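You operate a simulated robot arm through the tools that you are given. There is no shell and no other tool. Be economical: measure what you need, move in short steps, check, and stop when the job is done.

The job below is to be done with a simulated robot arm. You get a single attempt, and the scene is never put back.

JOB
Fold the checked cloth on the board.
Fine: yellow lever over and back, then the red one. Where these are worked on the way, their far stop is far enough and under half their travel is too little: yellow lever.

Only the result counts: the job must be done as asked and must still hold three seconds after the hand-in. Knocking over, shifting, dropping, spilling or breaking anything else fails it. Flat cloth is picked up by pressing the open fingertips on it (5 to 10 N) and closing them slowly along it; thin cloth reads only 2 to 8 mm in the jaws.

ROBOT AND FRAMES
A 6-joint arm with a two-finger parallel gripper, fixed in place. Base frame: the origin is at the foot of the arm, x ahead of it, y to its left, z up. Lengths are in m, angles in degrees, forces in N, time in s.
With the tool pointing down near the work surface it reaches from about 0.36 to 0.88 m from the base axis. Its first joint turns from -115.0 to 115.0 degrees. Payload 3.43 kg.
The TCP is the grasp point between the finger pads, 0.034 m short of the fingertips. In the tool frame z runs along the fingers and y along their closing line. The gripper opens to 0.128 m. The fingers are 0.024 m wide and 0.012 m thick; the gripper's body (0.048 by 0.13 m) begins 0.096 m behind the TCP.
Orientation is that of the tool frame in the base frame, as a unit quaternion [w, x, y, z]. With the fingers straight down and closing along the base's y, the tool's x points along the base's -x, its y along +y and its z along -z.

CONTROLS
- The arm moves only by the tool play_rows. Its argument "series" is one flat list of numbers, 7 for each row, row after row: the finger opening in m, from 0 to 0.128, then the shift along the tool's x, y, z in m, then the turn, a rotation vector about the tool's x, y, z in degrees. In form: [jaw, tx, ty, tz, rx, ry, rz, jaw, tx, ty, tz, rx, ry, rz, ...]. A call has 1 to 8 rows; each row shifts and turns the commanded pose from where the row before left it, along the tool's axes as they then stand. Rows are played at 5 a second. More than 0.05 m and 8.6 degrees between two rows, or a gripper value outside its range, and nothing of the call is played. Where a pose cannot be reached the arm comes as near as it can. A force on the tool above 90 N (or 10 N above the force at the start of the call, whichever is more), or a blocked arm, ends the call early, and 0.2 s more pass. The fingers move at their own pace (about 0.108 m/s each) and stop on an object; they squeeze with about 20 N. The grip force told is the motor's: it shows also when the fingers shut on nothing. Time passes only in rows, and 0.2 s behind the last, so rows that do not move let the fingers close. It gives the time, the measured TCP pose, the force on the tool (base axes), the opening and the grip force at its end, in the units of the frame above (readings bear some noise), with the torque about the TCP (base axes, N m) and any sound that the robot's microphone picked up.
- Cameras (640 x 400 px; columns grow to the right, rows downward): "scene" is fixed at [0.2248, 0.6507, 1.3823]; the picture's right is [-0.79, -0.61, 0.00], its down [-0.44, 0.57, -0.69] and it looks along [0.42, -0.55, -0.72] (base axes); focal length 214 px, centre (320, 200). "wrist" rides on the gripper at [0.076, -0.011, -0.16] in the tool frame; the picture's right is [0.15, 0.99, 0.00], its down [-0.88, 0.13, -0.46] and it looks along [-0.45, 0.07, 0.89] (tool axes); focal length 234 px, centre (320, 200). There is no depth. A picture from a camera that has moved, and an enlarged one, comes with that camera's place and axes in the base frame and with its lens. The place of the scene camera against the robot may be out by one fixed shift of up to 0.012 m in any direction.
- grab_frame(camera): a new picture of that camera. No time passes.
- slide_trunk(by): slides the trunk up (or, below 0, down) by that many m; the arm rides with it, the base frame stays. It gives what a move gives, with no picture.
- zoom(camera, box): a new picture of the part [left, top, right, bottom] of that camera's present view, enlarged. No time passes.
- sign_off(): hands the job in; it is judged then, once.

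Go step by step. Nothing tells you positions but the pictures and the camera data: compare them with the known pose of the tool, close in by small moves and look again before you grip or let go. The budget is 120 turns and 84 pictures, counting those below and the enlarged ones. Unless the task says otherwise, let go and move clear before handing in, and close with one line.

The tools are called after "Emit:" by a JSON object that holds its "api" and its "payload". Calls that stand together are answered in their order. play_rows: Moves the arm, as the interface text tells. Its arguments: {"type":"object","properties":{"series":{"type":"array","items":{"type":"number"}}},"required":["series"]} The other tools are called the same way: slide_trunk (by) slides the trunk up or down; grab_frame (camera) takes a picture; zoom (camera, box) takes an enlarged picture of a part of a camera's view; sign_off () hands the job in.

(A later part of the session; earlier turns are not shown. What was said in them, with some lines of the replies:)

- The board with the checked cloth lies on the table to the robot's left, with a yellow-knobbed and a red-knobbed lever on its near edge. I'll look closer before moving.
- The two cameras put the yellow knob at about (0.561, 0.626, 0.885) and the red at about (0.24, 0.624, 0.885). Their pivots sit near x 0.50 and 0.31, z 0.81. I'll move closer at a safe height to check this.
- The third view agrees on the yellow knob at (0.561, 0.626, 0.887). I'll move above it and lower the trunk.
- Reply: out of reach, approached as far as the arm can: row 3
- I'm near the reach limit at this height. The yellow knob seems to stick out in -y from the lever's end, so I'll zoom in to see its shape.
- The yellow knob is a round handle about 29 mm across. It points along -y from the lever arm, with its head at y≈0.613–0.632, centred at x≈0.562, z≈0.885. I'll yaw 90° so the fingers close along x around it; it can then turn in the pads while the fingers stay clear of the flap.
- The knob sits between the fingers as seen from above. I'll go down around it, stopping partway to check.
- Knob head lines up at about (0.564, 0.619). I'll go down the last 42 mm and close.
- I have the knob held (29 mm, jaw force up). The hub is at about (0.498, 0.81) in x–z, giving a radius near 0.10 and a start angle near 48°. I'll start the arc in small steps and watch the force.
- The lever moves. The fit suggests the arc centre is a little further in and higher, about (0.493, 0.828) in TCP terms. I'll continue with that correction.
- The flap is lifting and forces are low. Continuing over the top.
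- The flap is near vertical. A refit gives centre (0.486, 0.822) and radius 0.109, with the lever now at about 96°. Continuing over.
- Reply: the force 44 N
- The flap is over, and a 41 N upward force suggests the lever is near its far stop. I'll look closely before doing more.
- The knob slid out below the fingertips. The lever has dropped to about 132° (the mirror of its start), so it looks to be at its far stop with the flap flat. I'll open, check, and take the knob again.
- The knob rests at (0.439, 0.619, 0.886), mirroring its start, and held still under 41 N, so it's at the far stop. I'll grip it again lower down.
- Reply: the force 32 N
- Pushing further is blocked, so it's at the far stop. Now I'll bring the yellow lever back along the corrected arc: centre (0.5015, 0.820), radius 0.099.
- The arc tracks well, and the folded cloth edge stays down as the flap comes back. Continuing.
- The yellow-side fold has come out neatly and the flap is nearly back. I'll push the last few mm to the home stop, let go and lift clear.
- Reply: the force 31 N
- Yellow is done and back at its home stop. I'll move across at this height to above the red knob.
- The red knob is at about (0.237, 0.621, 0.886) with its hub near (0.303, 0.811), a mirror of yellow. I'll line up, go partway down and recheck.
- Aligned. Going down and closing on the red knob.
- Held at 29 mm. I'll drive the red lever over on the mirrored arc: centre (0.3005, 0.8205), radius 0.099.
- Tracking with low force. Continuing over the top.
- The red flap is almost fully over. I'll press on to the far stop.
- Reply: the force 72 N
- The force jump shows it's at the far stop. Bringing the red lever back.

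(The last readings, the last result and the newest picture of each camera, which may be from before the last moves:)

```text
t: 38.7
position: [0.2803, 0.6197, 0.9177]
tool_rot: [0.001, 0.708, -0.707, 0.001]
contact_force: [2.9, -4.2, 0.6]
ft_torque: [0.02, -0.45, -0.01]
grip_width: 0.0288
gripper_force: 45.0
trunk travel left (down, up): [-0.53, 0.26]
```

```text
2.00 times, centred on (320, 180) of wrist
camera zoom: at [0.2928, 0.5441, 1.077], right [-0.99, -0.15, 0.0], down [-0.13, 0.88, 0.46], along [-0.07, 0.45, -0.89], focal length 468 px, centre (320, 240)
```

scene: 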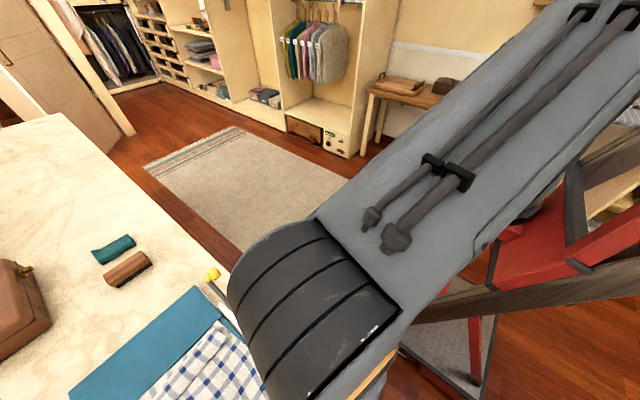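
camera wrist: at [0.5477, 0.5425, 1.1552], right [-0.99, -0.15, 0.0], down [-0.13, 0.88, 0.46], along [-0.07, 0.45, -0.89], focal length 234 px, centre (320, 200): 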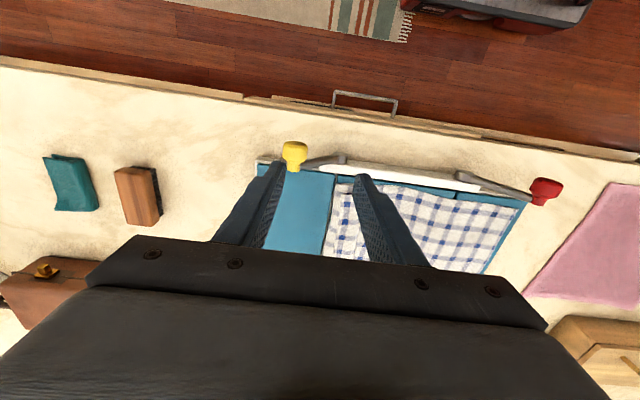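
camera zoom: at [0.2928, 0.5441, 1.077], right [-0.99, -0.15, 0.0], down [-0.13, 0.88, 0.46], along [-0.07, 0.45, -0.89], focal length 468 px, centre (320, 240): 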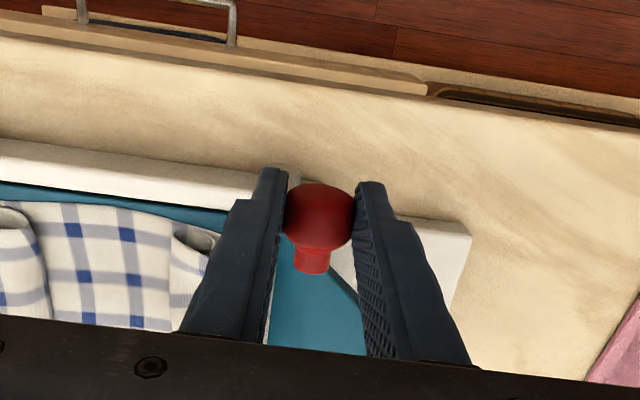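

The second fold stays in place as the flap leaves it. Finishing the return to the home stop.

Emit:
{"api": "play_rows", "payload": {"series": [0.02, 0, 0.0067, 0.0016, 0, 0, 0, 0.02, 0, 0.0066, 0.0022, 0, 0, 0, 0.02, 0, 0.0064, 0.0026, 0, 0, 0, 0.02, 0, 0.0062, 0.003, 0, 0, 0, 0.02, 0, 0.006, 0.0034, 0, 0, 0, 0.02, 0, 0.0057, 0.0039, 0, 0, 0, 0.02, 0, 0.0043, 0.0034, 0, 0, 0, 0.02, 0, 0.002, 0.002, 0, 0, 0]}}

Emit:
{"api": "play_rows", "payload": {"series": [0.03, 0, -0.001, 0, 0, 0, 0, 0.045, 0, 0, 0, 0, 0, 0, 0.06, 0, 0, 0, 0, 0, 0, 0.06, 0, 0, -0.03, 0, 0, 0, 0.06, 0, 0, -0.035, 0, 0, 0, 0.06, 0, 0, -0.035, 0, 0, 0, 0.06, -0.0, 0, -0.03, 0, 0, 0, 0.06, 0, 0, 0, 0, 0, 0]}}

Emit:
{"api": "grab_frame", "payload": {"camera": "wrist"}}

```text
t: 40.5
position: [0.2373, 0.6197, 0.8959]
tool_rot: [0.0, -0.707, 0.707, 0.0]
contact_force: [0.5, -2.5, 4.5]
ft_torque: [0.22, -0.56, -0.05]
grip_width: 0.0291
gripper_force: 45.2
trunk travel left (down, up): [-0.53, 0.26]
```

```text
t: 42.3
position: [0.2489, 0.617, 1.0234]
tool_rot: [-0.002, -0.702, 0.712, -0.002]
contact_force: [-0.2, 0.4, -0.1]
ft_torque: [-0.04, 0.01, 0.0]
grip_width: 0.0601
gripper_force: 0.0
trunk travel left (down, up): [-0.53, 0.26]
```

```text
44 pictures are left
camera wrist: at [0.2594, 0.5429, 1.1823], right [-0.99, -0.13, 0.0], down [-0.12, 0.88, 0.45], along [-0.06, 0.45, -0.89], focal length 234 px, centre (320, 200)
```

wrist: 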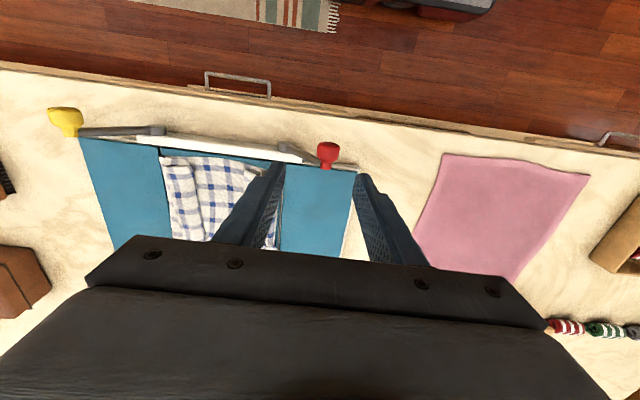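

Both levers are home, both flaps are flat, and the cloth lies folded in the middle. I'll back clear and check it from the scene camera.

Emit:
{"api": "play_rows", "payload": {"series": [0.06, 0.03, -0.03, 0, 0, 0, 0, 0.06, 0.03, -0.04, 0, 0, 0, 0, 0.06, 0.04, -0.03, 0, 0, 0, 0, 0.06, 0.04, -0.03, 0, 0, 0, 0, 0.06, 0.04, -0.03, 0, 0, 0, 0, 0.06, 0, 0, 0, 0, 0, 0]}}

Emit:
{"api": "zoom", "payload": {"camera": "scene", "box": [60, 240, 380, 400]}}

Emit:
{"api": "grab_frame", "payload": {"camera": "wrist"}}

```text
t: 43.7
position: [0.3993, 0.4379, 1.0284]
tool_rot: [0.001, 0.707, -0.707, 0.0]
contact_force: [0.3, 0.3, -0.6]
ft_torque: [-0.02, 0.0, 0.05]
grip_width: 0.0599
gripper_force: 0.2
trunk travel left (down, up): [-0.53, 0.26]
```

```text
2.00 times, centred on (220, 320) of scene
camera zoom: at [0.2248, 0.6507, 1.3823], right [-0.79, -0.61, 0.0], down [-0.44, 0.57, -0.69], along [0.42, -0.55, -0.72], focal length 429 px, centre (520, -40)
```

zoom: 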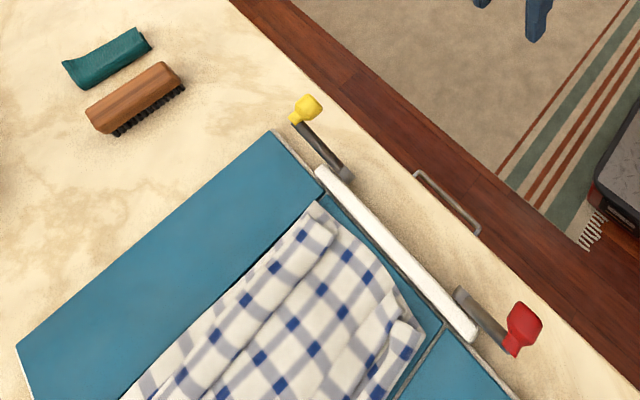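

```text
42 pictures are left
camera wrist: at [0.4112, 0.3624, 1.187], right [-0.99, -0.15, 0.0], down [-0.13, 0.88, 0.46], along [-0.07, 0.45, -0.89], focal length 234 px, centre (320, 200)
```

wrist: 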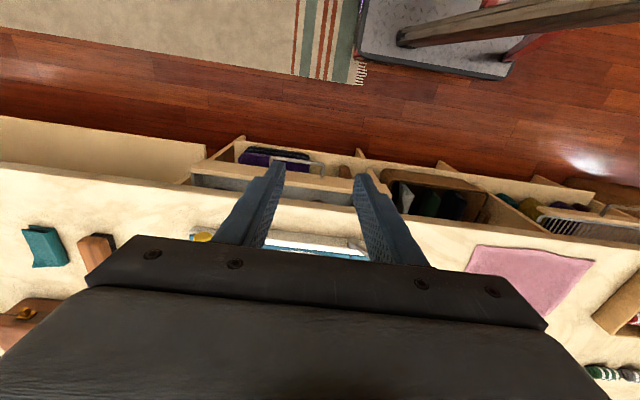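

The cloth is folded from both sides, both levers are back home and nothing else has moved. Handing in.

Emit:
{"api": "sign_off", "payload": {}}

```text
The job is handed in.
```

The checked cloth is folded on the board: I worked the yellow lever over to its far stop and back, then the red one, and moved the arm clear before handing in.
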